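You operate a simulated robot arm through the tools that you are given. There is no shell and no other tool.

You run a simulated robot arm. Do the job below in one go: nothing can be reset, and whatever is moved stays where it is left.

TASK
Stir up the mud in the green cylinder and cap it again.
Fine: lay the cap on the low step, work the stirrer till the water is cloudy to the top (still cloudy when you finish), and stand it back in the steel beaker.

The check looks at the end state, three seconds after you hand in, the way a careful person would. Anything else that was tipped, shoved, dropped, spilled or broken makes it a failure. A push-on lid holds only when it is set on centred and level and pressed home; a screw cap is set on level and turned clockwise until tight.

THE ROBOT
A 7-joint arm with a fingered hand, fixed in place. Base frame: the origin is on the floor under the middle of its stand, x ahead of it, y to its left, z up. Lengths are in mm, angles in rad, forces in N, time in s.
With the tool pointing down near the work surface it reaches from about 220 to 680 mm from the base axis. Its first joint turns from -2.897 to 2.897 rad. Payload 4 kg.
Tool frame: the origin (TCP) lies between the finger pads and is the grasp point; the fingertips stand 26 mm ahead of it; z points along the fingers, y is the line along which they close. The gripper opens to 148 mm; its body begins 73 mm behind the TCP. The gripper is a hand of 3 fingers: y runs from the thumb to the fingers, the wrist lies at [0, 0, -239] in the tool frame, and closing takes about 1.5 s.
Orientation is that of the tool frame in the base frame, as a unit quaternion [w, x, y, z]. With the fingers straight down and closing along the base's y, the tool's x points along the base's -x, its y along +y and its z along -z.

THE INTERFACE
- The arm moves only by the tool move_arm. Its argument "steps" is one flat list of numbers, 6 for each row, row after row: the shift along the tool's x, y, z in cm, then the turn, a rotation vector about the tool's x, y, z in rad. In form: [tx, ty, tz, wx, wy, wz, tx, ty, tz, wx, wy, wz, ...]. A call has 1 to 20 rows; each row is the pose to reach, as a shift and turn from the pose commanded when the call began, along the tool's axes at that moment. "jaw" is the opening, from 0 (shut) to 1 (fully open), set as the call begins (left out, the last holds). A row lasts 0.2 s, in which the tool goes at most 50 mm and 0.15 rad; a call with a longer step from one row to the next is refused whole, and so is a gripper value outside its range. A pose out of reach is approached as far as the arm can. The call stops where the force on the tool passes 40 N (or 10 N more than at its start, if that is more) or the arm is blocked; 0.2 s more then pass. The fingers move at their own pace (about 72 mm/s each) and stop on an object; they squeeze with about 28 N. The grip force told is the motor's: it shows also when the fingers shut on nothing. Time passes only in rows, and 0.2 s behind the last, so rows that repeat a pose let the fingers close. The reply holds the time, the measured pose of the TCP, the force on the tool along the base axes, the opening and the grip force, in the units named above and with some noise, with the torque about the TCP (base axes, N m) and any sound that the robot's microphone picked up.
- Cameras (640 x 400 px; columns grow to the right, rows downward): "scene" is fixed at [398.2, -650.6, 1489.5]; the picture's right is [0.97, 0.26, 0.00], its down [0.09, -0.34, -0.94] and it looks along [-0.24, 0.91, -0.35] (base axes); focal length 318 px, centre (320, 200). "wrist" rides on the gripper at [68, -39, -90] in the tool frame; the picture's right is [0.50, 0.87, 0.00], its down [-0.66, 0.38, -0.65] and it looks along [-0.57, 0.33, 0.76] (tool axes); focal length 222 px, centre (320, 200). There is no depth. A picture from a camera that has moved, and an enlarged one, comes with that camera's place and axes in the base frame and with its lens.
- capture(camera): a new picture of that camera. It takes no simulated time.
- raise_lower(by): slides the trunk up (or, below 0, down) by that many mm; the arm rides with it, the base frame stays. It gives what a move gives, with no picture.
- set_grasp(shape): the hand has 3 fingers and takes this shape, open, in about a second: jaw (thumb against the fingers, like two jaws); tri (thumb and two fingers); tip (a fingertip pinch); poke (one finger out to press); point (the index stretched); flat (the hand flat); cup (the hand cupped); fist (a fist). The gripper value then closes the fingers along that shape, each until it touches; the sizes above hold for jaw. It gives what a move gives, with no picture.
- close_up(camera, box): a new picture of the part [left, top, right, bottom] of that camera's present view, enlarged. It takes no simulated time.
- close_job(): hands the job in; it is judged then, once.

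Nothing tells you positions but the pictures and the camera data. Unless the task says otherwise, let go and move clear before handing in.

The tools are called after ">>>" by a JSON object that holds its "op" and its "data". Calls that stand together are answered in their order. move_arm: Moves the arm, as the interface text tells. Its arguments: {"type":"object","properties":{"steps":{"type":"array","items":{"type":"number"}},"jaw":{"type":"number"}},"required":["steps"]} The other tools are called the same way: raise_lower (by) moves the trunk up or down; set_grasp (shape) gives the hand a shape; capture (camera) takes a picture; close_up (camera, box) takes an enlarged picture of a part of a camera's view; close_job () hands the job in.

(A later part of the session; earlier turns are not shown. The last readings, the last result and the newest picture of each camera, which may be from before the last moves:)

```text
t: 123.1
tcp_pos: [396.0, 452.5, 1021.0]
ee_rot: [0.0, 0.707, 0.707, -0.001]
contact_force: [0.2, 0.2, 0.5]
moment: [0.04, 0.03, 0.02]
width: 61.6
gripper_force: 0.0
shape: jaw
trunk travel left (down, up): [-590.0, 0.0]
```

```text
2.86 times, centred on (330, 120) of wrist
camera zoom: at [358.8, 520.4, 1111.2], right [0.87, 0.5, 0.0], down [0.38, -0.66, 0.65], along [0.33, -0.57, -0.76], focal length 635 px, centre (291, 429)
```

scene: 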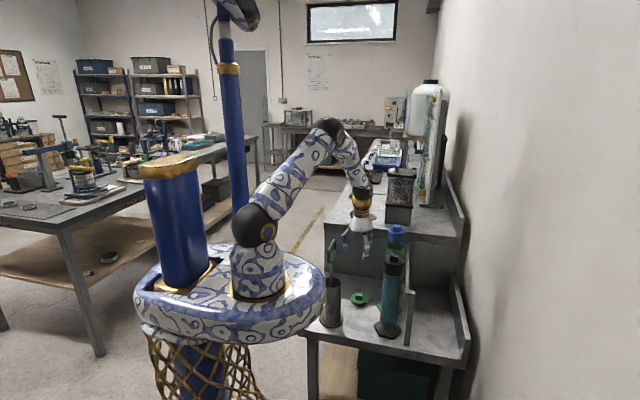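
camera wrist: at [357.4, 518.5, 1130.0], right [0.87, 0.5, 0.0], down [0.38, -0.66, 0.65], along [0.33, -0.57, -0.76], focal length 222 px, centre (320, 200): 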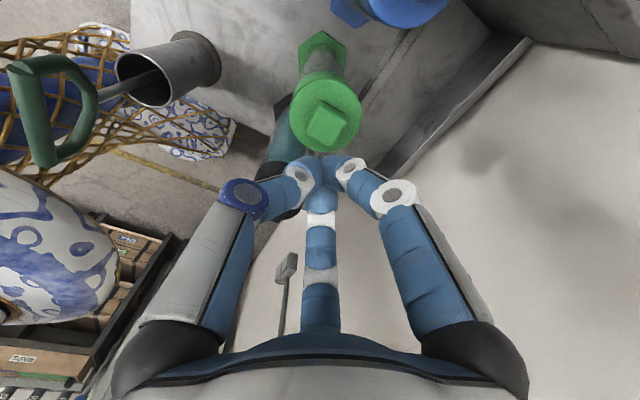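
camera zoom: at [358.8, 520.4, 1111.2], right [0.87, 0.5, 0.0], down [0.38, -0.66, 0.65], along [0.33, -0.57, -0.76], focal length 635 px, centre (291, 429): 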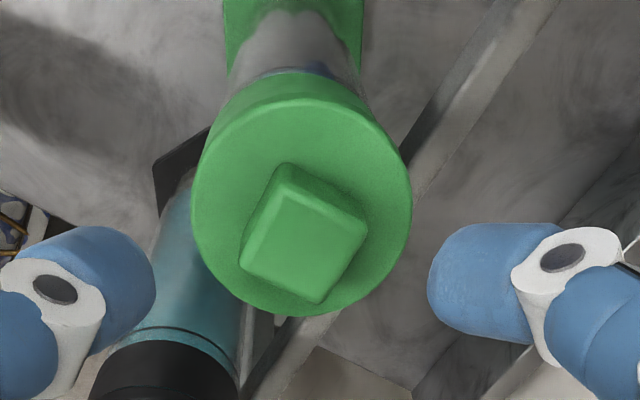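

The cap is level and centred. Before pressing, I'll check the water just under the collar, because I noticed a teal tint there.

>>> {"op": "close_up", "data": {"camera": "wrist", "box": [290, 30, 370, 100]}}

>>> {"op": "close_up", "data": {"camera": "scene", "box": [375, 240, 415, 300]}}

```text
5.71 times, centred on (330, 65) of wrist
camera zoom: at [358.8, 520.4, 1111.2], right [0.87, 0.5, 0.0], down [0.38, -0.66, 0.65], along [0.33, -0.57, -0.76], focal length 1269 px, centre (263, 971)
```

zoom: 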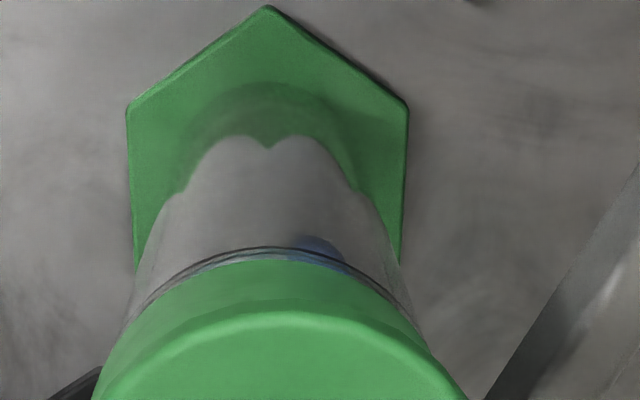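

```text
6.67 times, centred on (395, 270) of scene
camera zoom: at [398.2, -650.6, 1489.5], right [0.97, 0.26, 0.0], down [0.09, -0.34, -0.94], along [-0.24, 0.91, -0.35], focal length 2120 px, centre (-180, -267)
```

zoom: 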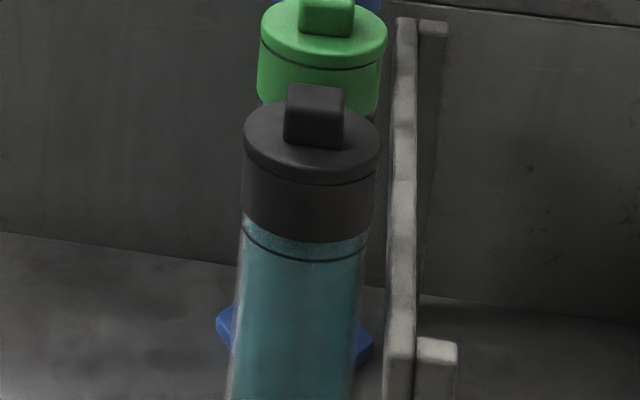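

From above I can't judge the top layer of the water. I'll step aside briefly for a side view of the green tube.

>>> {"op": "move_arm", "data": {"steps": [0.2, -3, 0, 0, 0, 0, 0.4, -6.5, 0, 0, 0, 0, 0.7, -10, 2, 0, 0, 0, 1.05, -13.5, 5, 0, 0, 0, 1.05, -13.5, 6, 0, 0, 0], "jaw": 1}}

>>> {"op": "capture", "data": {"camera": "wrist"}}

>>> {"op": "close_up", "data": {"camera": "wrist", "box": [340, 100, 460, 280]}}

```text
t: 124.3
tcp_pos: [262.0, 463.2, 961.0]
ee_rot: [0.001, 0.708, 0.707, 0.0]
contact_force: [0.3, 0.2, 0.6]
moment: [-0.01, -0.01, 0.0]
width: 147.7
gripper_force: 0.0
shape: jaw
trunk travel left (down, up): [-590.0, 0.0]
```

```text
taken
camera wrist: at [223.7, 531.1, 1051.4], right [0.87, 0.5, 0.0], down [0.38, -0.66, 0.65], along [0.33, -0.57, -0.76], focal length 222 px, centre (320, 200)
```

wrist: 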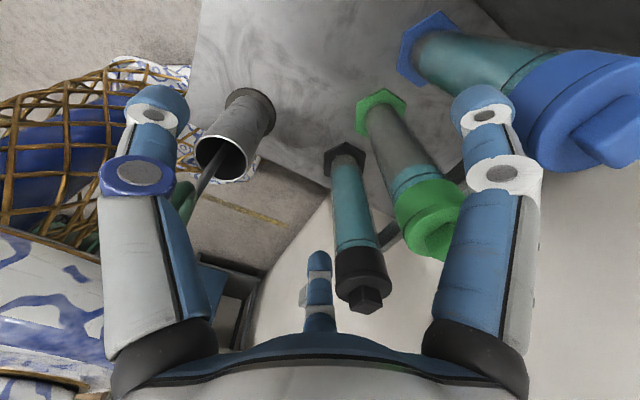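

```text
2.22 times, centred on (400, 190) of wrist
camera zoom: at [223.7, 531.1, 1051.4], right [0.87, 0.5, 0.0], down [0.38, -0.66, 0.65], along [0.33, -0.57, -0.76], focal length 494 px, centre (142, 222)
```

zoom: 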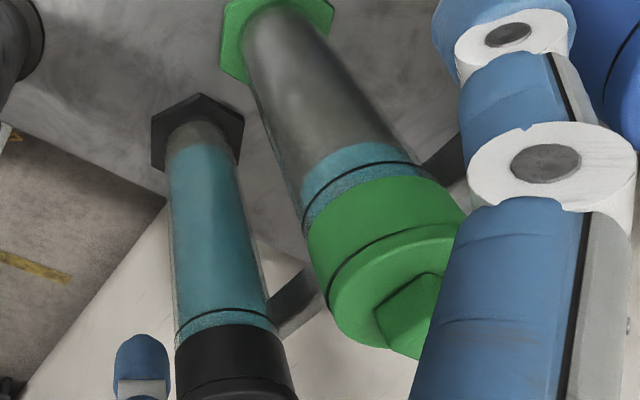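

The side view shows a clear teal band forming at the top: the mud is settling, so I'll have to stir again and finish faster. The cap is still unlatched, so I'll first use this time to check that pressing from above really latches it when centred.

>>> {"op": "move_arm", "data": {"steps": [-0.2, 3.5, -5.5, 0, 0, 0, -0.5, 7.5, -6, 0, 0, 0, -0.8, 11, -6, 0, 0, 0, -1.05, 13.6, -6, 0, 0, 0, -1.05, 13.6, -4, 0, 0, 0, -1.05, 13.6, -1.5, 0, 0, 0, -1.05, 13.6, -1.5, 0, 0, 0], "jaw": 0}}

>>> {"op": "close_up", "data": {"camera": "scene", "box": [380, 220, 415, 255]}}

```text
refused: row 1 steps farther than a row can; nothing moved
```

```text
11.43 times, centred on (398, 238) of scene
camera zoom: at [398.2, -650.6, 1489.5], right [0.97, 0.26, 0.0], down [0.09, -0.34, -0.94], along [-0.24, 0.91, -0.35], focal length 3635 px, centre (-566, -229)
```

zoom: 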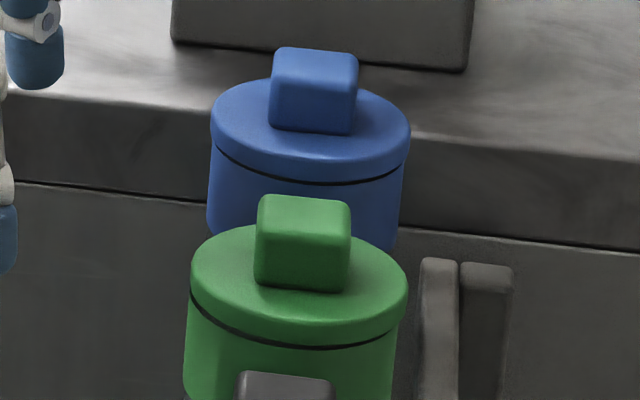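

>>> {"op": "move_arm", "data": {"steps": [0, 0, -4.5, 0, 0, 0, -0.3, 3.5, -6, 0, 0, 0, -0.6, 7.5, -6, 0, 0, 0, -0.85, 11, -6, 0, 0, 0, -1.05, 13.6, -6, 0, 0, 0, -1.05, 13.6, -4, 0, 0, 0, -1.05, 13.6, -1.5, 0, 0, 0, -1.05, 13.6, -1.5, 0, 0, 0], "jaw": 0}}

>>> {"op": "close_up", "data": {"camera": "scene", "box": [380, 220, 415, 255]}}

```text
t: 126.1
tcp_pos: [398.8, 453.2, 977.1]
ee_rot: [0.001, 0.708, 0.706, 0.0]
contact_force: [-0.7, -0.1, 0.0]
moment: [-0.02, 0.01, 0.01]
width: 0.1
gripper_force: 28.5
shape: jaw
trunk travel left (down, up): [-590.0, 0.0]
```

```text
11.43 times, centred on (398, 238) of scene
camera zoom: at [398.2, -650.6, 1489.5], right [0.97, 0.26, 0.0], down [0.09, -0.34, -0.94], along [-0.24, 0.91, -0.35], focal length 3635 px, centre (-566, -229)
```

zoom: 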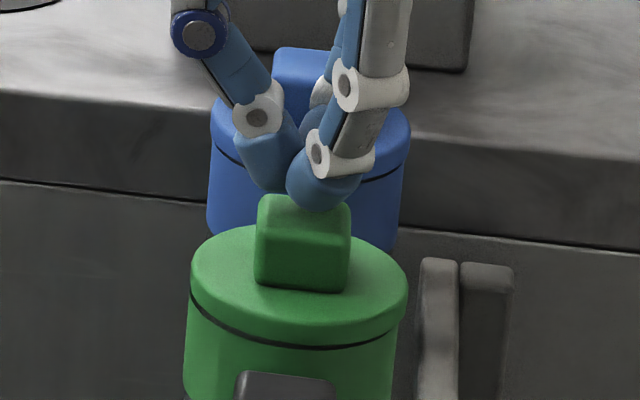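

>>> {"op": "move_arm", "data": {"steps": [0, 0, 0.6, 0, 0, 0, 0, 0, 0.9, 0, 0, 0, 0, 0, 1.1, 0, 0, 0, 0, 0, 1.3, 0, 0, 0, 0, 0, 1.5, 0, 0, 0]}}

>>> {"op": "close_up", "data": {"camera": "scene", "box": [380, 220, 415, 255]}}

```text
t: 127.1
tcp_pos: [399.4, 451.6, 968.6]
ee_rot: [-0.001, 0.708, 0.707, 0.006]
contact_force: [-2.0, -2.4, 17.7]
moment: [-0.13, 0.1, 0.03]
width: 0.1
gripper_force: 28.0
shape: jaw
trunk travel left (down, up): [-590.0, 0.0]
stopped in row 5: the force on the tool passed its limit at 43 N (the readings are from after the stop); the commanded pose is now the measured one
```

```text
11.43 times, centred on (398, 238) of scene
camera zoom: at [398.2, -650.6, 1489.5], right [0.97, 0.26, 0.0], down [0.09, -0.34, -0.94], along [-0.24, 0.91, -0.35], focal length 3635 px, centre (-566, -229)
```

zoom: 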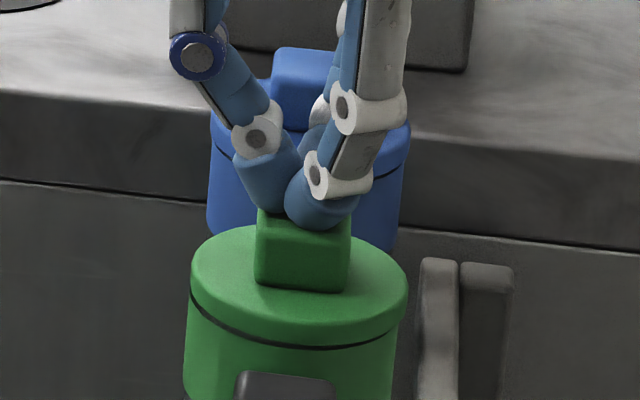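

The cap didn't latch at 43 N, because it still sits about 1 mm high on its −x side. I'll return to holding the knob, this time with a light partial closure, so I can press it level and release it without a kick.

>>> {"op": "move_arm", "data": {"steps": [0, 0, -2, 0.007, -0.01, 0, 0, 0, -4.5, 0.007, -0.01, 0, 0.05, -0.3, -5, 0.007, -0.01, 0, 0.05, -0.65, -5, 0.007, -0.01, 0, 0.05, -0.65, -3, 0.007, -0.01, 0, 0.05, -0.65, 0, 0.007, -0.01, 0, 0.05, -0.65, 1.9, 0.007, -0.01, 0, 0.05, -0.65, 1.9, 0.007, -0.01, 0], "jaw": 0.42}}

>>> {"op": "move_arm", "data": {"steps": [0, 0, 0, 0, 0, 0, 0, 0, 0, 0, 0, 0, 0, 0, 0, 0, 0, 0, 0, 0, 0, 0, 0, 0], "jaw": 0.17}}

>>> {"op": "close_up", "data": {"camera": "scene", "box": [386, 236, 406, 252]}}

>>> {"op": "close_up", "data": {"camera": "wrist", "box": [240, 60, 400, 220]}}

```text
t: 128.9
tcp_pos: [392.4, 455.0, 946.1]
ee_rot: [0.001, 0.708, 0.707, -0.003]
contact_force: [-0.8, -0.2, 0.0]
moment: [-0.03, -0.03, 0.03]
width: 62.0
gripper_force: 0.1
shape: jaw
trunk travel left (down, up): [-590.0, 0.0]
```

```text
t: 129.9
tcp_pos: [393.3, 454.4, 946.8]
ee_rot: [0.001, 0.708, 0.707, -0.001]
contact_force: [3.4, 1.6, 14.3]
moment: [0.12, -0.3, 0.0]
width: 29.2
gripper_force: 0.1
shape: jaw
trunk travel left (down, up): [-590.0, 0.0]
```

```text
16.00 times, centred on (396, 244) of scene
camera zoom: at [398.2, -650.6, 1489.5], right [0.97, 0.26, 0.0], down [0.09, -0.34, -0.94], along [-0.24, 0.91, -0.35], focal length 5089 px, centre (-896, -504)
```

zoom: 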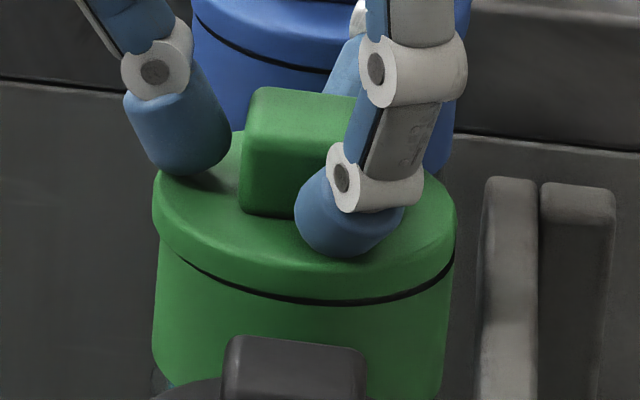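

```text
2.50 times, centred on (320, 140) of wrist
camera zoom: at [355.6, 522.6, 1037.4], right [0.87, 0.5, 0.0], down [0.38, -0.65, 0.66], along [0.32, -0.57, -0.75], focal length 555 px, centre (320, 350)
```

zoom: 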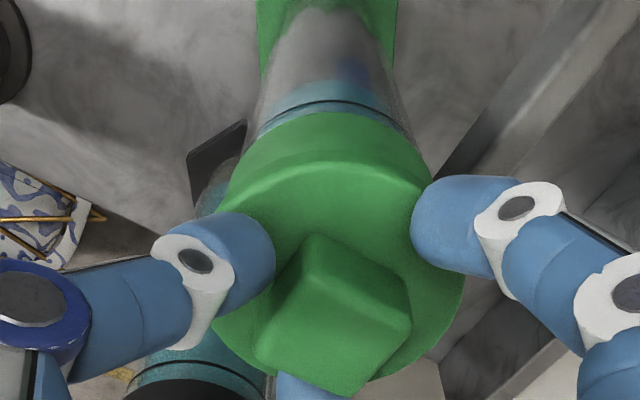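

The fingertips ended up a few millimetres low again and pushed the flange. I'll open, come up to the proper height, recentre, and regrip.

>>> {"op": "move_arm", "data": {"steps": [0, 0, 0, 0, 0, 0, 0, 0, -0.3, 0, 0, 0, -0.25, -0.05, -0.65, 0, 0, 0, -0.3, -0.05, -0.65, 0, 0, 0], "jaw": 0.42}}

>>> {"op": "close_up", "data": {"camera": "scene", "box": [386, 236, 406, 252]}}

>>> {"op": "close_up", "data": {"camera": "wrist", "box": [240, 60, 400, 220]}}

```text
t: 130.9
tcp_pos: [393.3, 451.8, 953.1]
ee_rot: [0.002, 0.707, 0.707, -0.002]
contact_force: [0.5, 0.0, 0.5]
moment: [0.02, 0.02, -0.02]
width: 61.8
gripper_force: 0.0
shape: jaw
trunk travel left (down, up): [-590.0, 0.0]
```

```text
16.00 times, centred on (396, 244) of scene
camera zoom: at [398.2, -650.6, 1489.5], right [0.97, 0.26, 0.0], down [0.09, -0.34, -0.94], along [-0.24, 0.91, -0.35], focal length 5089 px, centre (-896, -504)
```

zoom: 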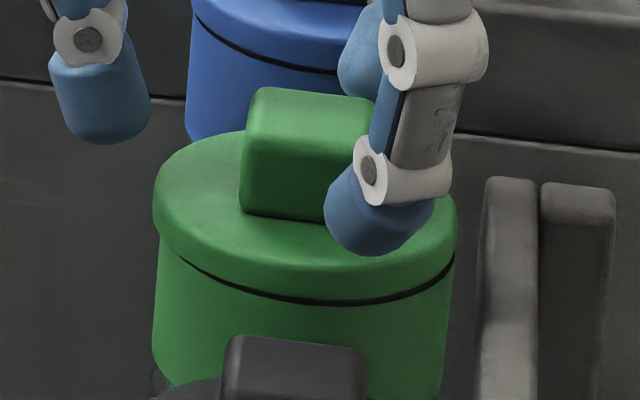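

```text
2.50 times, centred on (320, 140) of wrist
camera zoom: at [354.9, 520.2, 1043.5], right [0.87, 0.5, 0.0], down [0.38, -0.65, 0.66], along [0.32, -0.57, -0.75], focal length 555 px, centre (320, 350)
```

zoom: 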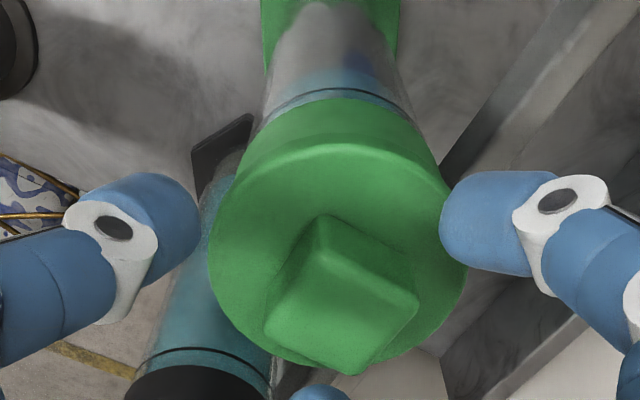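

>>> {"op": "move_arm", "data": {"steps": [0, 0, 0, 0, 0.0056, 0, 0, 0, 0, 0, 0.0056, 0, 0, 0, 0, 0, 0.0056, 0, 0, 0, 0, 0, 0.0056, 0, 0, 0, 0, 0, 0.0056, 0], "jaw": 0}}

>>> {"op": "close_up", "data": {"camera": "scene", "box": [386, 236, 406, 252]}}

>>> {"op": "close_up", "data": {"camera": "wrist", "box": [240, 60, 400, 220]}}

```text
t: 132.1
tcp_pos: [393.8, 452.5, 953.9]
ee_rot: [0.0, 0.707, 0.707, 0.0]
contact_force: [-0.2, 0.7, 0.3]
moment: [0.02, -0.01, 0.0]
width: 21.4
gripper_force: 28.1
shape: jaw
trunk travel left (down, up): [-590.0, 0.0]
```

```text
16.00 times, centred on (396, 244) of scene
camera zoom: at [398.2, -650.6, 1489.5], right [0.97, 0.26, 0.0], down [0.09, -0.34, -0.94], along [-0.24, 0.91, -0.35], focal length 5089 px, centre (-896, -504)
```

zoom: 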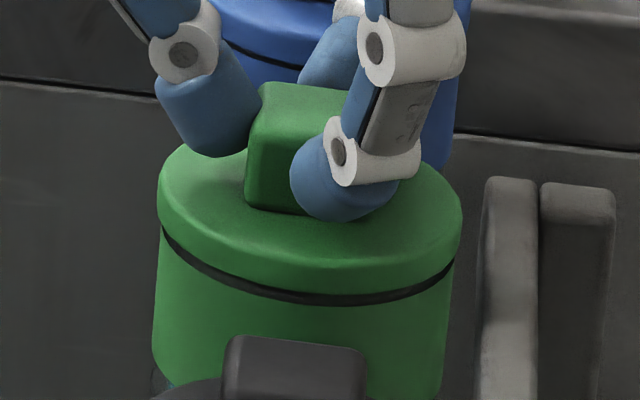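

```text
2.50 times, centred on (320, 140) of wrist
camera zoom: at [354.9, 519.7, 1044.2], right [0.87, 0.5, 0.0], down [0.38, -0.66, 0.65], along [0.32, -0.57, -0.76], focal length 555 px, centre (320, 350)
```

zoom: 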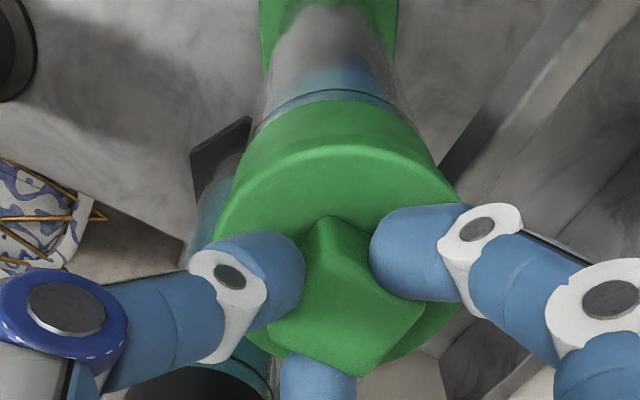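

The cap is held level and centred with no load. I'll press it down again.

>>> {"op": "move_arm", "data": {"steps": [0, 0.03, 0.15, 0, 0, 0, 0, 0.03, 0.3, 0, 0, 0, 0, 0.03, 0.4, 0, 0, 0, 0, 0.03, 0.5, 0, 0, 0]}}

>>> {"op": "close_up", "data": {"camera": "scene", "box": [386, 236, 406, 252]}}

```text
t: 133.1
tcp_pos: [393.0, 451.2, 950.6]
ee_rot: [-0.002, 0.708, 0.706, 0.002]
contact_force: [-0.7, 1.6, 21.8]
moment: [0.02, -0.08, -0.01]
width: 22.1
gripper_force: 28.3
shape: jaw
trunk travel left (down, up): [-590.0, 0.0]
```

```text
16.00 times, centred on (396, 244) of scene
camera zoom: at [398.2, -650.6, 1489.5], right [0.97, 0.26, 0.0], down [0.09, -0.34, -0.94], along [-0.24, 0.91, -0.35], focal length 5089 px, centre (-896, -504)
```

zoom: 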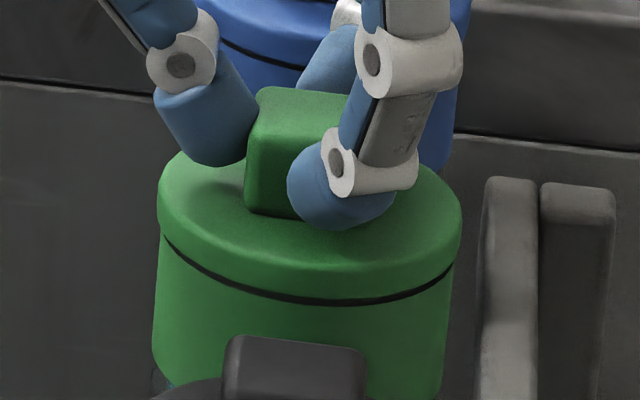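

>>> {"op": "move_arm", "data": {"steps": [0, 0, 0.1, 0, 0, 0, 0, 0, 0.2, 0, 0, 0, 0, 0, 0.3, 0, 0, 0]}}

>>> {"op": "close_up", "data": {"camera": "scene", "box": [386, 236, 406, 252]}}

```text
t: 133.9
tcp_pos: [392.8, 453.2, 950.3]
ee_rot: [-0.002, 0.708, 0.706, 0.005]
contact_force: [-3.4, -3.6, 22.9]
moment: [-0.13, -0.02, -0.04]
width: 23.0
gripper_force: 27.8
shape: jaw
trunk travel left (down, up): [-590.0, 0.0]
stopped in row 3: the force on the tool passed its limit at 41 N (the readings are from after the stop); the commanded pose is now the measured one
```

```text
16.00 times, centred on (396, 244) of scene
camera zoom: at [398.2, -650.6, 1489.5], right [0.97, 0.26, 0.0], down [0.09, -0.34, -0.94], along [-0.24, 0.91, -0.35], focal length 5089 px, centre (-896, -504)
```

zoom: 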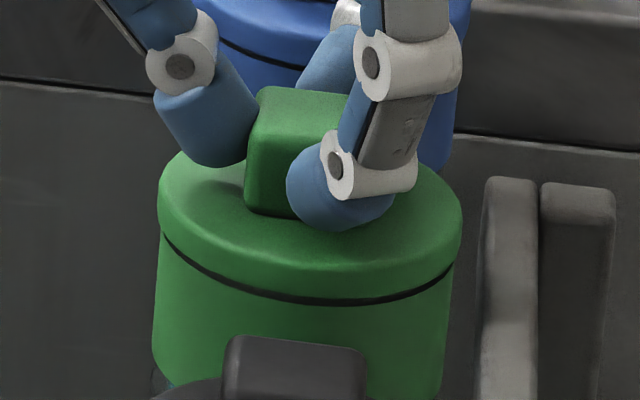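

>>> {"op": "close_up", "data": {"camera": "wrist", "box": [240, 60, 400, 220]}}

>>> {"op": "close_up", "data": {"camera": "scene", "box": [388, 238, 402, 250]}}

```text
2.50 times, centred on (320, 140) of wrist
camera zoom: at [354.0, 519.0, 1041.4], right [0.87, 0.5, 0.01], down [0.38, -0.66, 0.65], along [0.33, -0.56, -0.76], focal length 555 px, centre (320, 350)
```

zoom: 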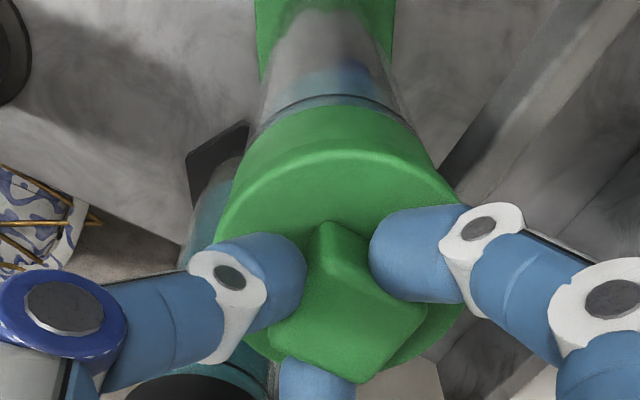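

```text
16.00 times, centred on (395, 244) of scene
camera zoom: at [398.2, -650.6, 1489.5], right [0.97, 0.26, 0.0], down [0.09, -0.34, -0.94], along [-0.24, 0.91, -0.35], focal length 5089 px, centre (-880, -504)
```

zoom: 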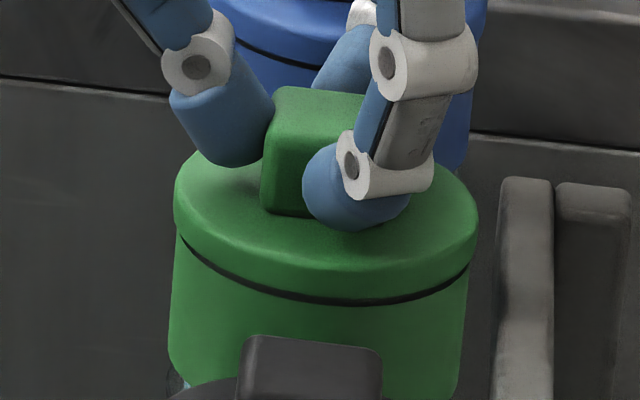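

Comparing with the earlier latched pose, the cap now sits about 2 mm too far toward +y. I'll relieve the pressure, shift −y, and press again.

>>> {"op": "move_arm", "data": {"steps": [0, 0, -0.2, 0.004, -0.01, 0, 0, 0, -0.4, 0.004, -0.01, 0, -0.12, 0.02, -0.4, 0.004, -0.01, 0, -0.24, 0.04, -0.4, 0.004, -0.01, 0, -0.24, 0.04, -0.4, 0.004, -0.01, 0]}}

>>> {"op": "close_up", "data": {"camera": "wrist", "box": [240, 60, 400, 220]}}

>>> {"op": "close_up", "data": {"camera": "scene", "box": [386, 236, 406, 252]}}

```text
t: 135.1
tcp_pos: [394.3, 449.5, 950.6]
ee_rot: [0.002, 0.708, 0.706, -0.004]
contact_force: [-1.9, 3.0, 4.1]
moment: [0.09, 0.03, 0.05]
width: 22.8
gripper_force: 28.2
shape: jaw
trunk travel left (down, up): [-590.0, 0.0]
```

```text
2.50 times, centred on (320, 140) of wrist
camera zoom: at [355.5, 518.6, 1041.6], right [0.87, 0.5, -0.01], down [0.38, -0.65, 0.66], along [0.32, -0.57, -0.75], focal length 555 px, centre (320, 350)
```

zoom: 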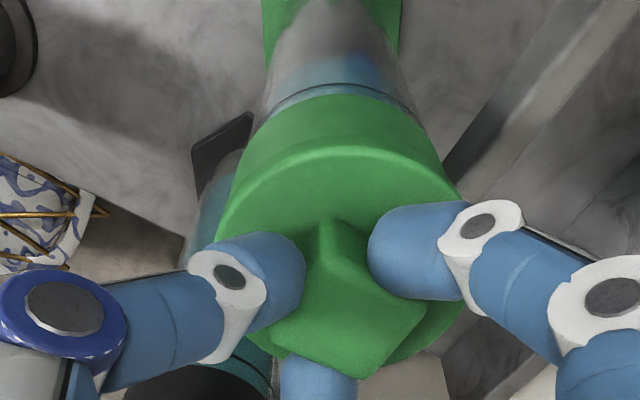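

```text
16.00 times, centred on (396, 244) of scene
camera zoom: at [398.2, -650.6, 1489.5], right [0.97, 0.26, 0.0], down [0.09, -0.34, -0.94], along [-0.24, 0.91, -0.35], focal length 5089 px, centre (-896, -504)
```

zoom: 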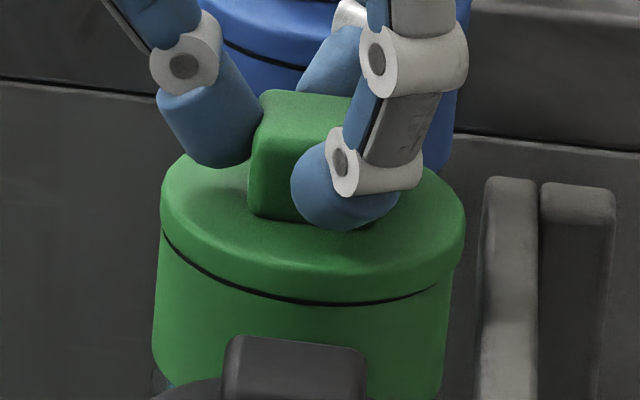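

The hand has picked up a small tilt from the pressing, so I'll lift the cap clear, re-level the hand, and approach from above as in the first good seating.

>>> {"op": "move_arm", "data": {"steps": [0, 0, -0.5, 0, 0, 0, 0, 0, -1.2, -0.003, 0.0085, 0, 0, 0, -2.0, -0.003, 0.0085, 0, 0, 0, -2.0, -0.003, 0.0085, 0, 0, 0, -2.0, -0.003, 0.0085, 0]}}

>>> {"op": "close_up", "data": {"camera": "scene", "box": [386, 233, 406, 249]}}

>>> {"op": "close_up", "data": {"camera": "wrist", "box": [240, 60, 400, 220]}}

```text
t: 136.3
tcp_pos: [393.0, 449.8, 971.3]
ee_rot: [-0.001, 0.708, 0.706, 0.001]
contact_force: [0.1, 0.1, -0.7]
moment: [0.05, 0.01, 0.06]
width: 22.6
gripper_force: 28.1
shape: jaw
trunk travel left (down, up): [-590.0, 0.0]
```

```text
16.00 times, centred on (396, 241) of scene
camera zoom: at [398.2, -650.6, 1489.5], right [0.97, 0.26, 0.0], down [0.09, -0.34, -0.94], along [-0.24, 0.91, -0.35], focal length 5089 px, centre (-896, -456)
```

zoom: 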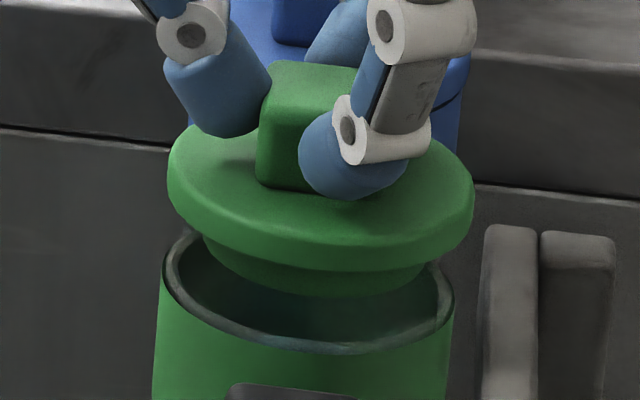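

```text
2.50 times, centred on (320, 140) of wrist
camera zoom: at [355.3, 518.0, 1062.5], right [0.87, 0.5, 0.0], down [0.38, -0.66, 0.65], along [0.33, -0.56, -0.76], focal length 555 px, centre (320, 350)
```

zoom: 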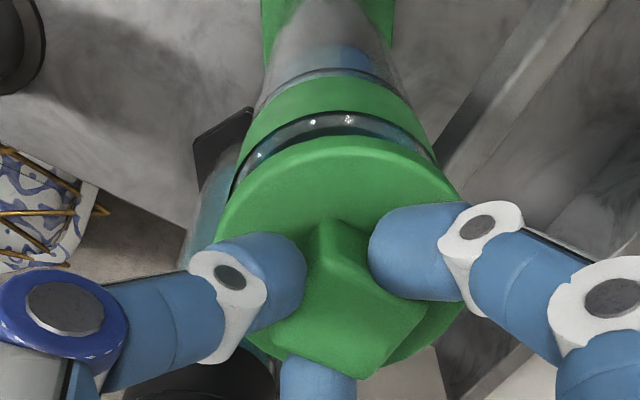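

The cap is level. By triangulation it is centred in y and about 1 mm too far toward +x. I'll trim that and lower it to press again.

>>> {"op": "move_arm", "data": {"steps": [0, -0.08, 0.5, 0, 0, 0, 0, -0.08, 1.0, 0, 0, 0, 0, -0.08, 1.5, 0, 0, 0, 0, -0.08, 1.8, 0, 0, 0, 0, -0.08, 2.1, 0, 0, 0]}}

>>> {"op": "close_up", "data": {"camera": "scene", "box": [386, 236, 406, 252]}}

>>> {"op": "move_arm", "data": {"steps": [0, 0, 0.1, 0, 0, 0, 0, 0, 0.2, 0, 0, 0, 0, 0, 0.3, 0, 0, 0, 0, 0, 0.4, 0, 0, 0]}}

>>> {"op": "close_up", "data": {"camera": "scene", "box": [386, 236, 406, 252]}}

```text
t: 137.5
tcp_pos: [392.9, 449.9, 952.0]
ee_rot: [-0.002, 0.708, 0.707, 0.001]
contact_force: [-2.1, -1.5, 9.1]
moment: [-0.06, 0.02, 0.0]
width: 22.4
gripper_force: 27.7
shape: jaw
trunk travel left (down, up): [-590.0, 0.0]
heard: snap
```

```text
16.00 times, centred on (396, 244) of scene
camera zoom: at [398.2, -650.6, 1489.5], right [0.97, 0.26, 0.0], down [0.09, -0.34, -0.94], along [-0.24, 0.91, -0.35], focal length 5089 px, centre (-896, -504)
```

zoom: 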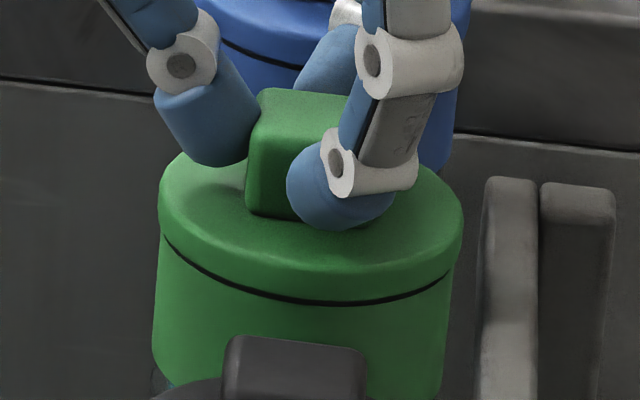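

```text
t: 138.5
tcp_pos: [392.0, 450.1, 950.7]
ee_rot: [-0.002, 0.707, 0.707, 0.005]
contact_force: [-0.6, -1.1, 36.8]
moment: [-0.04, -0.13, 0.0]
width: 23.3
gripper_force: 28.3
shape: jaw
trunk travel left (down, up): [-590.0, 0.0]
```

```text
16.00 times, centred on (396, 244) of scene
camera zoom: at [398.2, -650.6, 1489.5], right [0.97, 0.26, 0.0], down [0.09, -0.34, -0.94], along [-0.24, 0.91, -0.35], focal length 5089 px, centre (-896, -504)
```

zoom: 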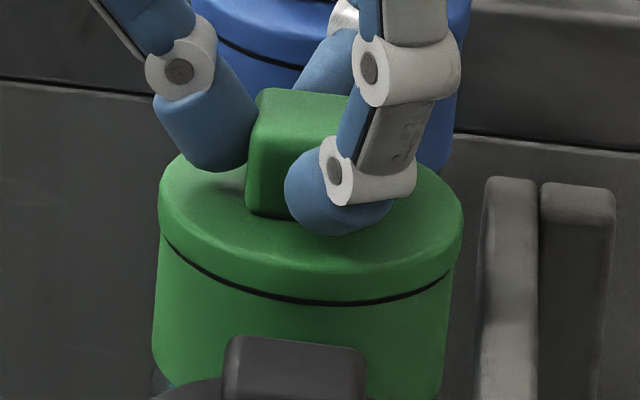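

It snapped again with only 9 N, so approaching from above in alignment latches it easily. The remaining question is a clean release. I'll unload the press and open the fingers in small increments.

>>> {"op": "move_arm", "data": {"steps": [0, 0, -0.2, 0, 0, 0, 0, 0, -0.4, 0, 0, 0, 0, 0, -0.45, 0, 0, 0]}}

>>> {"op": "move_arm", "data": {"steps": [0, 0, 0, 0, 0, 0, 0, 0, 0, 0, 0, 0], "jaw": 0.13}}

>>> {"op": "move_arm", "data": {"steps": [0, 0, 0, 0, 0, 0, 0, 0, 0, 0, 0, 0], "jaw": 0.145}}

```text
t: 139.3
tcp_pos: [393.4, 450.5, 950.9]
ee_rot: [-0.002, 0.708, 0.707, 0.001]
contact_force: [2.4, 1.3, 15.9]
moment: [0.04, -0.15, 0.04]
width: 23.2
gripper_force: 27.7
shape: jaw
trunk travel left (down, up): [-590.0, 0.0]
```

```text
t: 139.9
tcp_pos: [391.5, 450.1, 951.4]
ee_rot: [-0.002, 0.708, 0.707, 0.001]
contact_force: [1.3, 0.0, 11.3]
moment: [0.0, -0.06, 0.02]
width: 23.2
gripper_force: 28.0
shape: jaw
trunk travel left (down, up): [-590.0, 0.0]
```

```text
t: 140.5
tcp_pos: [392.5, 450.3, 952.0]
ee_rot: [-0.001, 0.708, 0.706, 0.001]
contact_force: [0.4, -1.2, 9.4]
moment: [-0.04, -0.04, 0.01]
width: 23.0
gripper_force: 28.0
shape: jaw
trunk travel left (down, up): [-590.0, 0.0]
```

>>> {"op": "move_arm", "data": {"steps": [0, 0, 0, 0, 0, 0, 0, 0, 0, 0, 0, 0], "jaw": 0.155}}

>>> {"op": "move_arm", "data": {"steps": [0, 0, 0, 0, 0, 0, 0, 0, 0, 0, 0, 0], "jaw": 0.165}}

>>> {"op": "close_up", "data": {"camera": "scene", "box": [386, 236, 406, 252]}}

```text
t: 141.1
tcp_pos: [392.5, 450.5, 950.7]
ee_rot: [-0.002, 0.708, 0.706, 0.0]
contact_force: [0.6, -0.3, 3.5]
moment: [-0.01, -0.07, 0.03]
width: 24.7
gripper_force: 0.1
shape: jaw
trunk travel left (down, up): [-590.0, 0.0]
```

```text
t: 141.7
tcp_pos: [392.7, 450.5, 951.0]
ee_rot: [-0.002, 0.708, 0.706, 0.0]
contact_force: [0.4, -1.5, 2.7]
moment: [-0.05, -0.05, -0.05]
width: 25.4
gripper_force: 0.1
shape: jaw
trunk travel left (down, up): [-590.0, 0.0]
```

```text
16.00 times, centred on (396, 244) of scene
camera zoom: at [398.2, -650.6, 1489.5], right [0.97, 0.26, 0.0], down [0.09, -0.34, -0.94], along [-0.24, 0.91, -0.35], focal length 5089 px, centre (-896, -504)
```

zoom: 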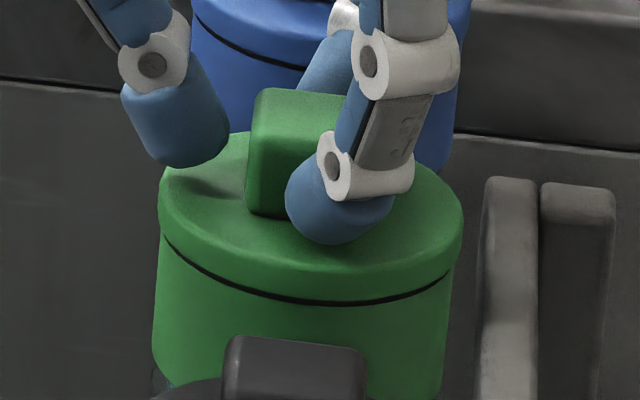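

No snap on the gradual release, so the cap has stayed latched. I'll finish opening to confirm this technique.

>>> {"op": "move_arm", "data": {"steps": [0, 0, 0, 0, 0, 0, 0, 0, 0, 0, 0, 0], "jaw": 0.2}}

>>> {"op": "move_arm", "data": {"steps": [0, 0, 0, 0, 0, 0, 0, 0, 0, 0, 0, 0, 0, 0, 0, 0, 0, 0], "jaw": 0.42}}

>>> {"op": "close_up", "data": {"camera": "scene", "box": [386, 236, 406, 252]}}

```text
t: 142.3
tcp_pos: [392.7, 450.5, 950.6]
ee_rot: [-0.001, 0.708, 0.707, 0.001]
contact_force: [-0.9, -0.4, 0.1]
moment: [-0.03, 0.02, -0.01]
width: 29.8
gripper_force: 0.1
shape: jaw
trunk travel left (down, up): [-590.0, 0.0]
```

```text
t: 143.1
tcp_pos: [392.8, 451.8, 949.9]
ee_rot: [-0.002, 0.708, 0.706, 0.002]
contact_force: [-0.2, 0.6, 0.0]
moment: [-0.01, 0.03, -0.01]
width: 61.8
gripper_force: 0.0
shape: jaw
trunk travel left (down, up): [-590.0, 0.0]
```

```text
16.00 times, centred on (396, 244) of scene
camera zoom: at [398.2, -650.6, 1489.5], right [0.97, 0.26, 0.0], down [0.09, -0.34, -0.94], along [-0.24, 0.91, -0.35], focal length 5089 px, centre (-896, -504)
```

zoom: 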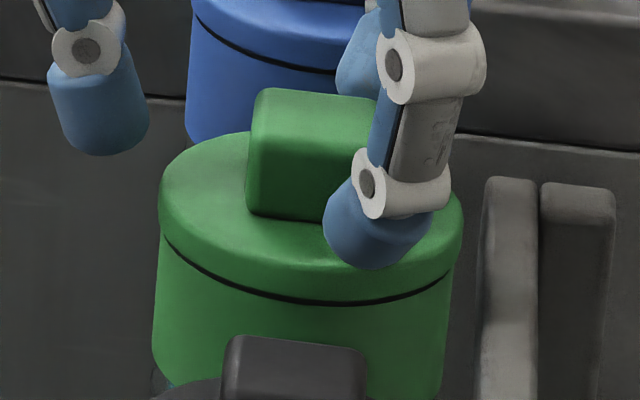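

The gradual release works: the cap stayed latched. Now I'll redo the stirring with a quicker finish. First I'll take the cap off again, gripping the knob and pulling gently while watching the force.

>>> {"op": "move_arm", "data": {"steps": [0, 0, -0.15, 0, 0, 0, 0, 0, -0.15, 0, 0, 0, 0, 0, -0.15, 0, 0, 0, 0, 0, -0.15, 0, 0, 0, 0, 0, -0.15, 0, 0, 0], "jaw": 0}}

>>> {"op": "close_up", "data": {"camera": "scene", "box": [386, 236, 406, 252]}}

```text
t: 144.3
tcp_pos: [392.5, 449.8, 953.4]
ee_rot: [-0.001, 0.707, 0.707, 0.001]
contact_force: [0.2, 0.5, 0.4]
moment: [0.01, 0.0, 0.0]
width: 19.7
gripper_force: 28.3
shape: jaw
trunk travel left (down, up): [-590.0, 0.0]
heard: snap
```

```text
16.00 times, centred on (396, 244) of scene
camera zoom: at [398.2, -650.6, 1489.5], right [0.97, 0.26, 0.0], down [0.09, -0.34, -0.94], along [-0.24, 0.91, -0.35], focal length 5089 px, centre (-896, -504)
```

zoom: 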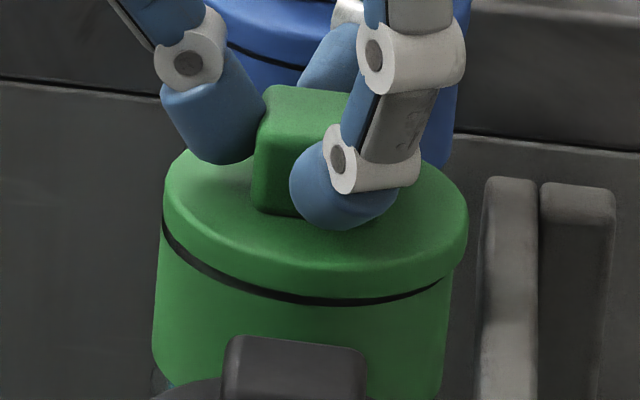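

The cap popped free again on gripping. I'll lift it and lay it back on the same spot on the low step.

>>> {"op": "move_arm", "data": {"steps": [0, -0.1, -2, 0, 0, 0, 0, -0.1, -4.5, 0, 0, 0, 0.3, -4, -5, 0, 0, 0, 0.7, -8.5, -5, 0, 0, 0, 1.25, -13.1, -5, 0, 0, 0, 1.25, -13.1, -0.5, 0, 0, 0, 1.25, -13.1, 4.3, 0, 0, 0, 1.25, -13.1, 9.1, 0, 0, 0, 1.25, -13.1, 13.9, 0, 0, 0, 1.25, -13.1, 18.7, 0, 0, 0, 1.25, -13.1, 23, 0, 0, 0, 1.25, -13.1, 26, 0, 0, 0, 1.25, -13.1, 27.3, 0, 0, 0]}}

>>> {"op": "close_up", "data": {"camera": "scene", "box": [340, 260, 380, 310]}}

>>> {"op": "capture", "data": {"camera": "wrist"}}

```text
t: 147.1
tcp_pos: [262.2, 464.2, 680.2]
ee_rot: [-0.001, 0.708, 0.706, 0.001]
contact_force: [0.7, -0.7, -0.4]
moment: [0.0, -0.02, -0.01]
width: 19.2
gripper_force: 28.7
shape: jaw
trunk travel left (down, up): [-590.0, 0.0]
```

```text
8.00 times, centred on (360, 285) of scene
camera zoom: at [398.2, -650.6, 1489.5], right [0.97, 0.26, 0.0], down [0.09, -0.34, -0.94], along [-0.24, 0.91, -0.35], focal length 2544 px, centre (0, -480)
```

zoom: 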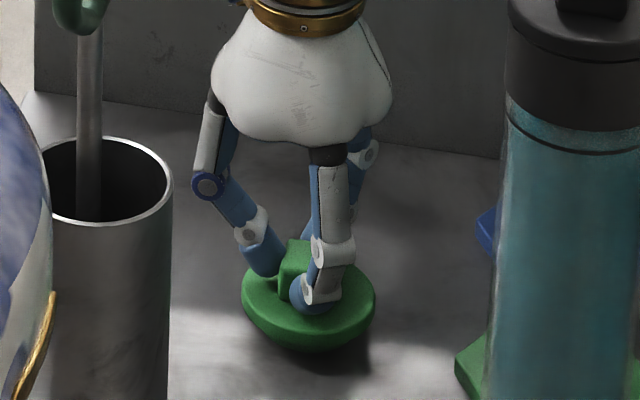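

```text
taken
camera wrist: at [223.3, 531.2, 770.3], right [0.87, 0.5, 0.0], down [0.38, -0.66, 0.65], along [0.33, -0.56, -0.76], focal length 222 px, centre (320, 200)
```

wrist: 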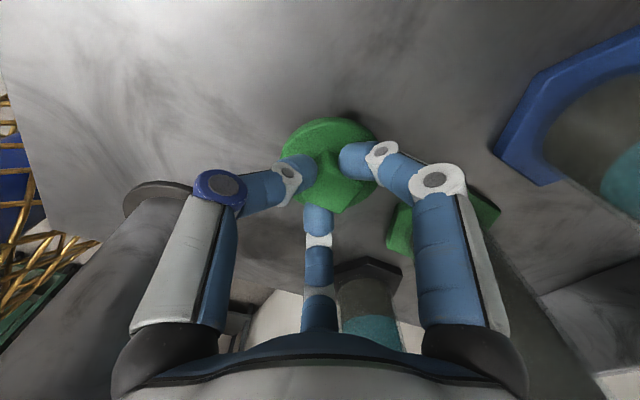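

>>> {"op": "move_arm", "data": {"steps": [0, 0, 0.3, 0, 0, 0, 0, 0, 0.6, 0, 0, 0, 0, 0, 0.6, 0, 0, 0]}}

>>> {"op": "move_arm", "data": {"steps": [0, 0, 0.15, 0, 0, 0, 0, 0, 0.3, 0, 0, 0, 0, 0, 0.3, 0, 0, 0]}}

```text
t: 147.9
tcp_pos: [262.2, 463.0, 673.0]
ee_rot: [-0.002, 0.708, 0.706, 0.002]
contact_force: [0.7, 0.4, 0.0]
moment: [-0.01, -0.02, -0.03]
width: 19.3
gripper_force: 27.5
shape: jaw
trunk travel left (down, up): [-590.0, 0.0]
```

```text
t: 148.7
tcp_pos: [262.1, 463.5, 671.5]
ee_rot: [-0.002, 0.708, 0.707, 0.002]
contact_force: [-1.2, 0.1, 15.6]
moment: [-0.04, -0.08, -0.03]
width: 19.7
gripper_force: 27.5
shape: jaw
trunk travel left (down, up): [-590.0, 0.0]
```

The cap is down. I'll release it gradually so it keeps its place under the hand for a quick pickup later.

>>> {"op": "move_arm", "data": {"steps": [0, 0, -0.15, 0, 0, 0, 0, 0, -0.15, 0, 0, 0], "jaw": 0.13}}

>>> {"op": "move_arm", "data": {"steps": [0, 0, 0, 0, 0, 0, 0, 0, 0, 0, 0, 0], "jaw": 0.15}}

>>> {"op": "move_arm", "data": {"steps": [0, 0, 0, 0, 0, 0, 0, 0, 0, 0, 0, 0], "jaw": 0.2}}

>>> {"op": "move_arm", "data": {"steps": [0, 0, 0, 0, 0, 0, 0, 0, 0, 0, 0, 0, 0, 0, 0, 0, 0, 0], "jaw": 0.45}}

>>> {"op": "close_up", "data": {"camera": "scene", "box": [345, 265, 375, 300]}}

>>> {"op": "close_up", "data": {"camera": "wrist", "box": [240, 60, 400, 220]}}

```text
t: 149.3
tcp_pos: [262.3, 463.0, 672.1]
ee_rot: [-0.001, 0.707, 0.707, 0.001]
contact_force: [0.9, 0.7, 1.2]
moment: [0.01, -0.07, 0.03]
width: 20.9
gripper_force: 27.8
shape: jaw
trunk travel left (down, up): [-590.0, 0.0]
```

```text
t: 149.9
tcp_pos: [262.6, 464.0, 672.1]
ee_rot: [-0.002, 0.708, 0.706, 0.001]
contact_force: [0.3, 0.1, 5.2]
moment: [0.02, -0.07, 0.02]
width: 23.8
gripper_force: 0.1
shape: jaw
trunk travel left (down, up): [-590.0, 0.0]
```

```text
t: 150.5
tcp_pos: [261.5, 463.8, 671.9]
ee_rot: [-0.001, 0.707, 0.707, 0.001]
contact_force: [-0.2, 0.5, 1.7]
moment: [0.02, -0.01, 0.05]
width: 29.7
gripper_force: 0.0
shape: jaw
trunk travel left (down, up): [-590.0, 0.0]
```

```text
t: 151.3
tcp_pos: [262.2, 462.5, 672.9]
ee_rot: [-0.001, 0.708, 0.706, 0.001]
contact_force: [-0.1, 0.1, 0.7]
moment: [0.0, 0.0, 0.02]
width: 66.4
gripper_force: 0.1
shape: jaw
trunk travel left (down, up): [-590.0, 0.0]
```

```text
11.43 times, centred on (360, 282) of scene
camera zoom: at [398.2, -650.6, 1489.5], right [0.97, 0.26, 0.0], down [0.09, -0.34, -0.94], along [-0.24, 0.91, -0.35], focal length 3635 px, centre (-137, -743)
```

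zoom: 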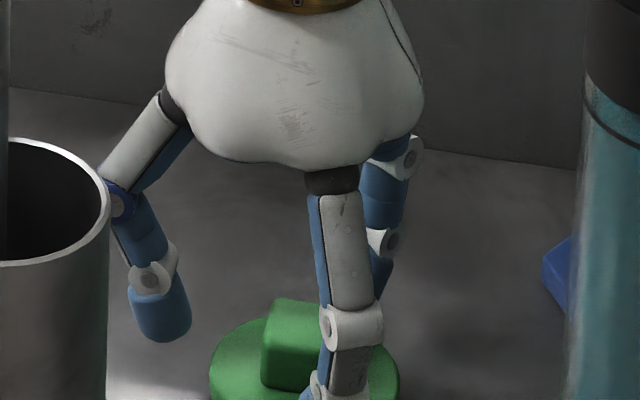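

```text
2.50 times, centred on (320, 140) of wrist
camera zoom: at [223.7, 531.5, 762.9], right [0.87, 0.5, 0.0], down [0.38, -0.66, 0.65], along [0.33, -0.56, -0.76], focal length 555 px, centre (320, 350)
```

zoom: 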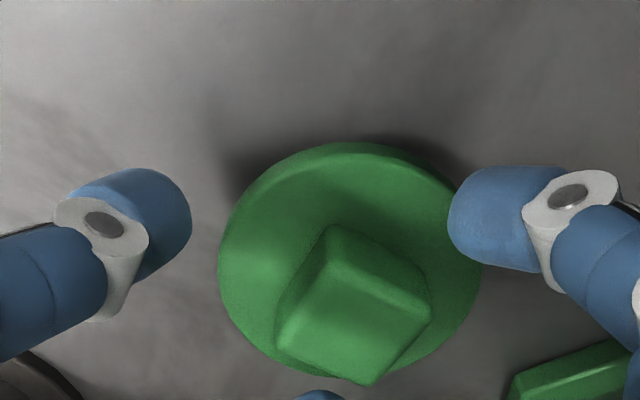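

Next is the stirrer. I'll go back above its handle and take a fresh look at where it stands.

>>> {"op": "move_arm", "data": {"steps": [0, 0, -4, 0, 0, 0, 0, 0, -8.5, 0, 0, 0, 0, 0, -13, 0, 0, 0, 0, 0, -17.5, 0, 0, 0, 0, 0, -22, 0, 0, 0, 0, 0, -26.5, 0, 0, 0, 0, 0, -31, 0, 0, 0, 0, 0, -35.5, 0, 0, 0, -2, -1.2, -37.5, 0, 0, 0, -6, -3.6, -37.5, 0, 0, 0, -10, -6, -37.5, 0, 0, 0, -13.15, -7.77, -37, 0, 0, 0, -13.15, -7.77, -35.5, 0, 0, 0], "jaw": 0.6}}

>>> {"op": "close_up", "data": {"camera": "wrist", "box": [200, 0, 440, 220]}}

>>> {"op": "close_up", "data": {"camera": "scene", "box": [315, 230, 355, 280]}}

>>> {"op": "capture", "data": {"camera": "wrist"}}

```text
t: 154.1
tcp_pos: [183.7, 332.7, 1027.3]
ee_rot: [-0.001, 0.706, 0.708, 0.001]
contact_force: [0.1, -0.6, 0.3]
moment: [0.04, -0.01, -0.01]
width: 88.5
gripper_force: 0.1
shape: jaw
trunk travel left (down, up): [-590.0, 0.0]
```

```text
1.82 times, centred on (320, 110) of wrist
camera zoom: at [145.9, 399.4, 1117.4], right [0.87, 0.5, 0.0], down [0.38, -0.66, 0.65], along [0.33, -0.56, -0.76], focal length 404 px, centre (320, 364)
```

zoom: 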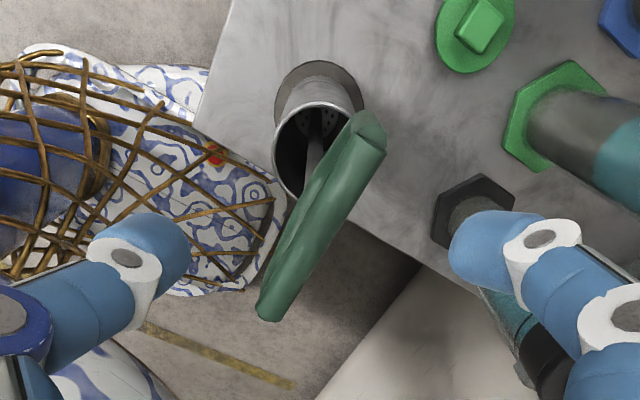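

```text
8.00 times, centred on (335, 255) of scene
camera zoom: at [398.2, -650.6, 1489.5], right [0.97, 0.26, 0.0], down [0.09, -0.34, -0.94], along [-0.24, 0.91, -0.35], focal length 2544 px, centre (200, -240)
```

zoom: 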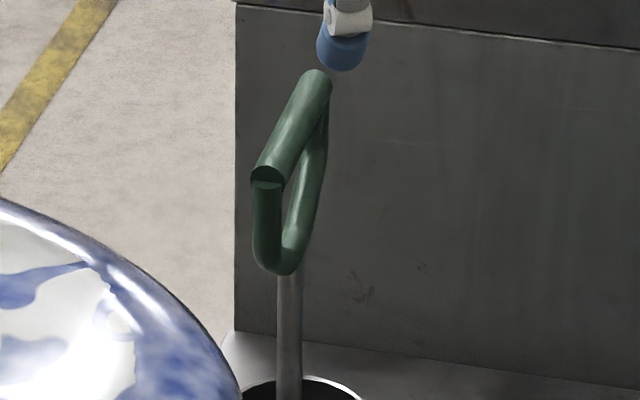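

```text
taken
camera wrist: at [145.9, 399.4, 1117.4], right [0.87, 0.5, 0.0], down [0.38, -0.66, 0.65], along [0.33, -0.56, -0.76], focal length 222 px, centre (320, 200)
```

wrist: 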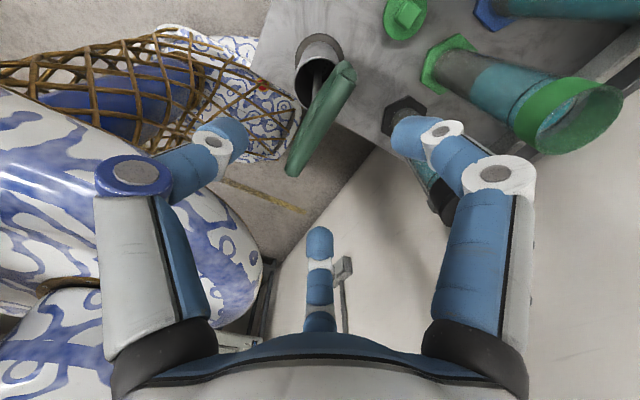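

The stirrer now stands upright about 4 mm toward −x of its first position, with the bar centre near (180, 334). The settling band in the green tube keeps growing, as expected. I'll descend and take a deeper grip on the bar so it won't slip.

>>> {"op": "move_arm", "data": {"steps": [0.03, -0.25, 2.5, 0, 0, 0, 0.05, -0.47, 5, 0, 0, 0, 0.05, -0.47, 7.5, 0, 0, 0, 0.05, -0.47, 9.3, 0, 0, 0, 0.05, -0.47, 9.3, 0, 0, 0]}}

>>> {"op": "close_up", "data": {"camera": "wrist", "box": [200, 20, 440, 260]}}

>>> {"op": "close_up", "data": {"camera": "scene", "box": [310, 215, 360, 290]}}

```text
t: 155.3
tcp_pos: [180.0, 331.1, 932.7]
ee_rot: [-0.001, 0.708, 0.706, 0.001]
contact_force: [0.4, -0.6, -0.3]
moment: [0.01, -0.02, 0.0]
width: 88.2
gripper_force: 0.1
shape: jaw
trunk travel left (down, up): [-590.0, 0.0]
```

```text
1.67 times, centred on (320, 140) of wrist
camera zoom: at [141.0, 399.5, 1024.1], right [0.87, 0.5, 0.0], down [0.38, -0.66, 0.65], along [0.33, -0.56, -0.76], focal length 370 px, centre (320, 300)
```

zoom: 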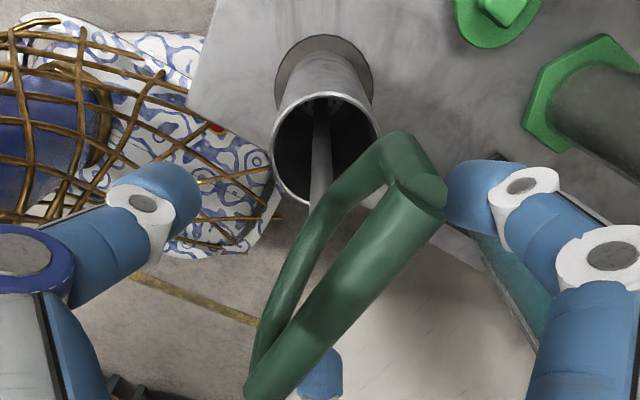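

```text
5.33 times, centred on (335, 252) of scene
camera zoom: at [398.2, -650.6, 1489.5], right [0.97, 0.26, 0.0], down [0.09, -0.34, -0.94], along [-0.24, 0.91, -0.35], focal length 1696 px, centre (240, -80)
```

zoom: 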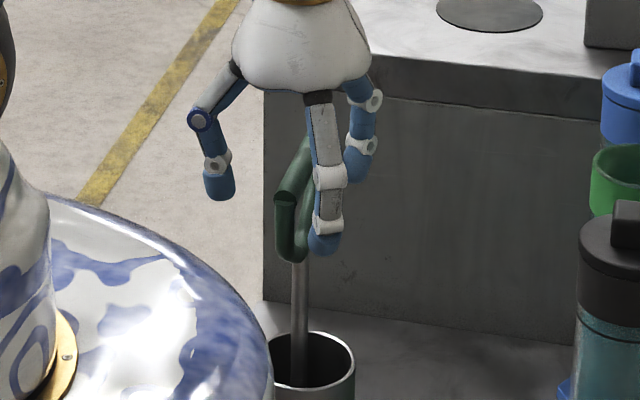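

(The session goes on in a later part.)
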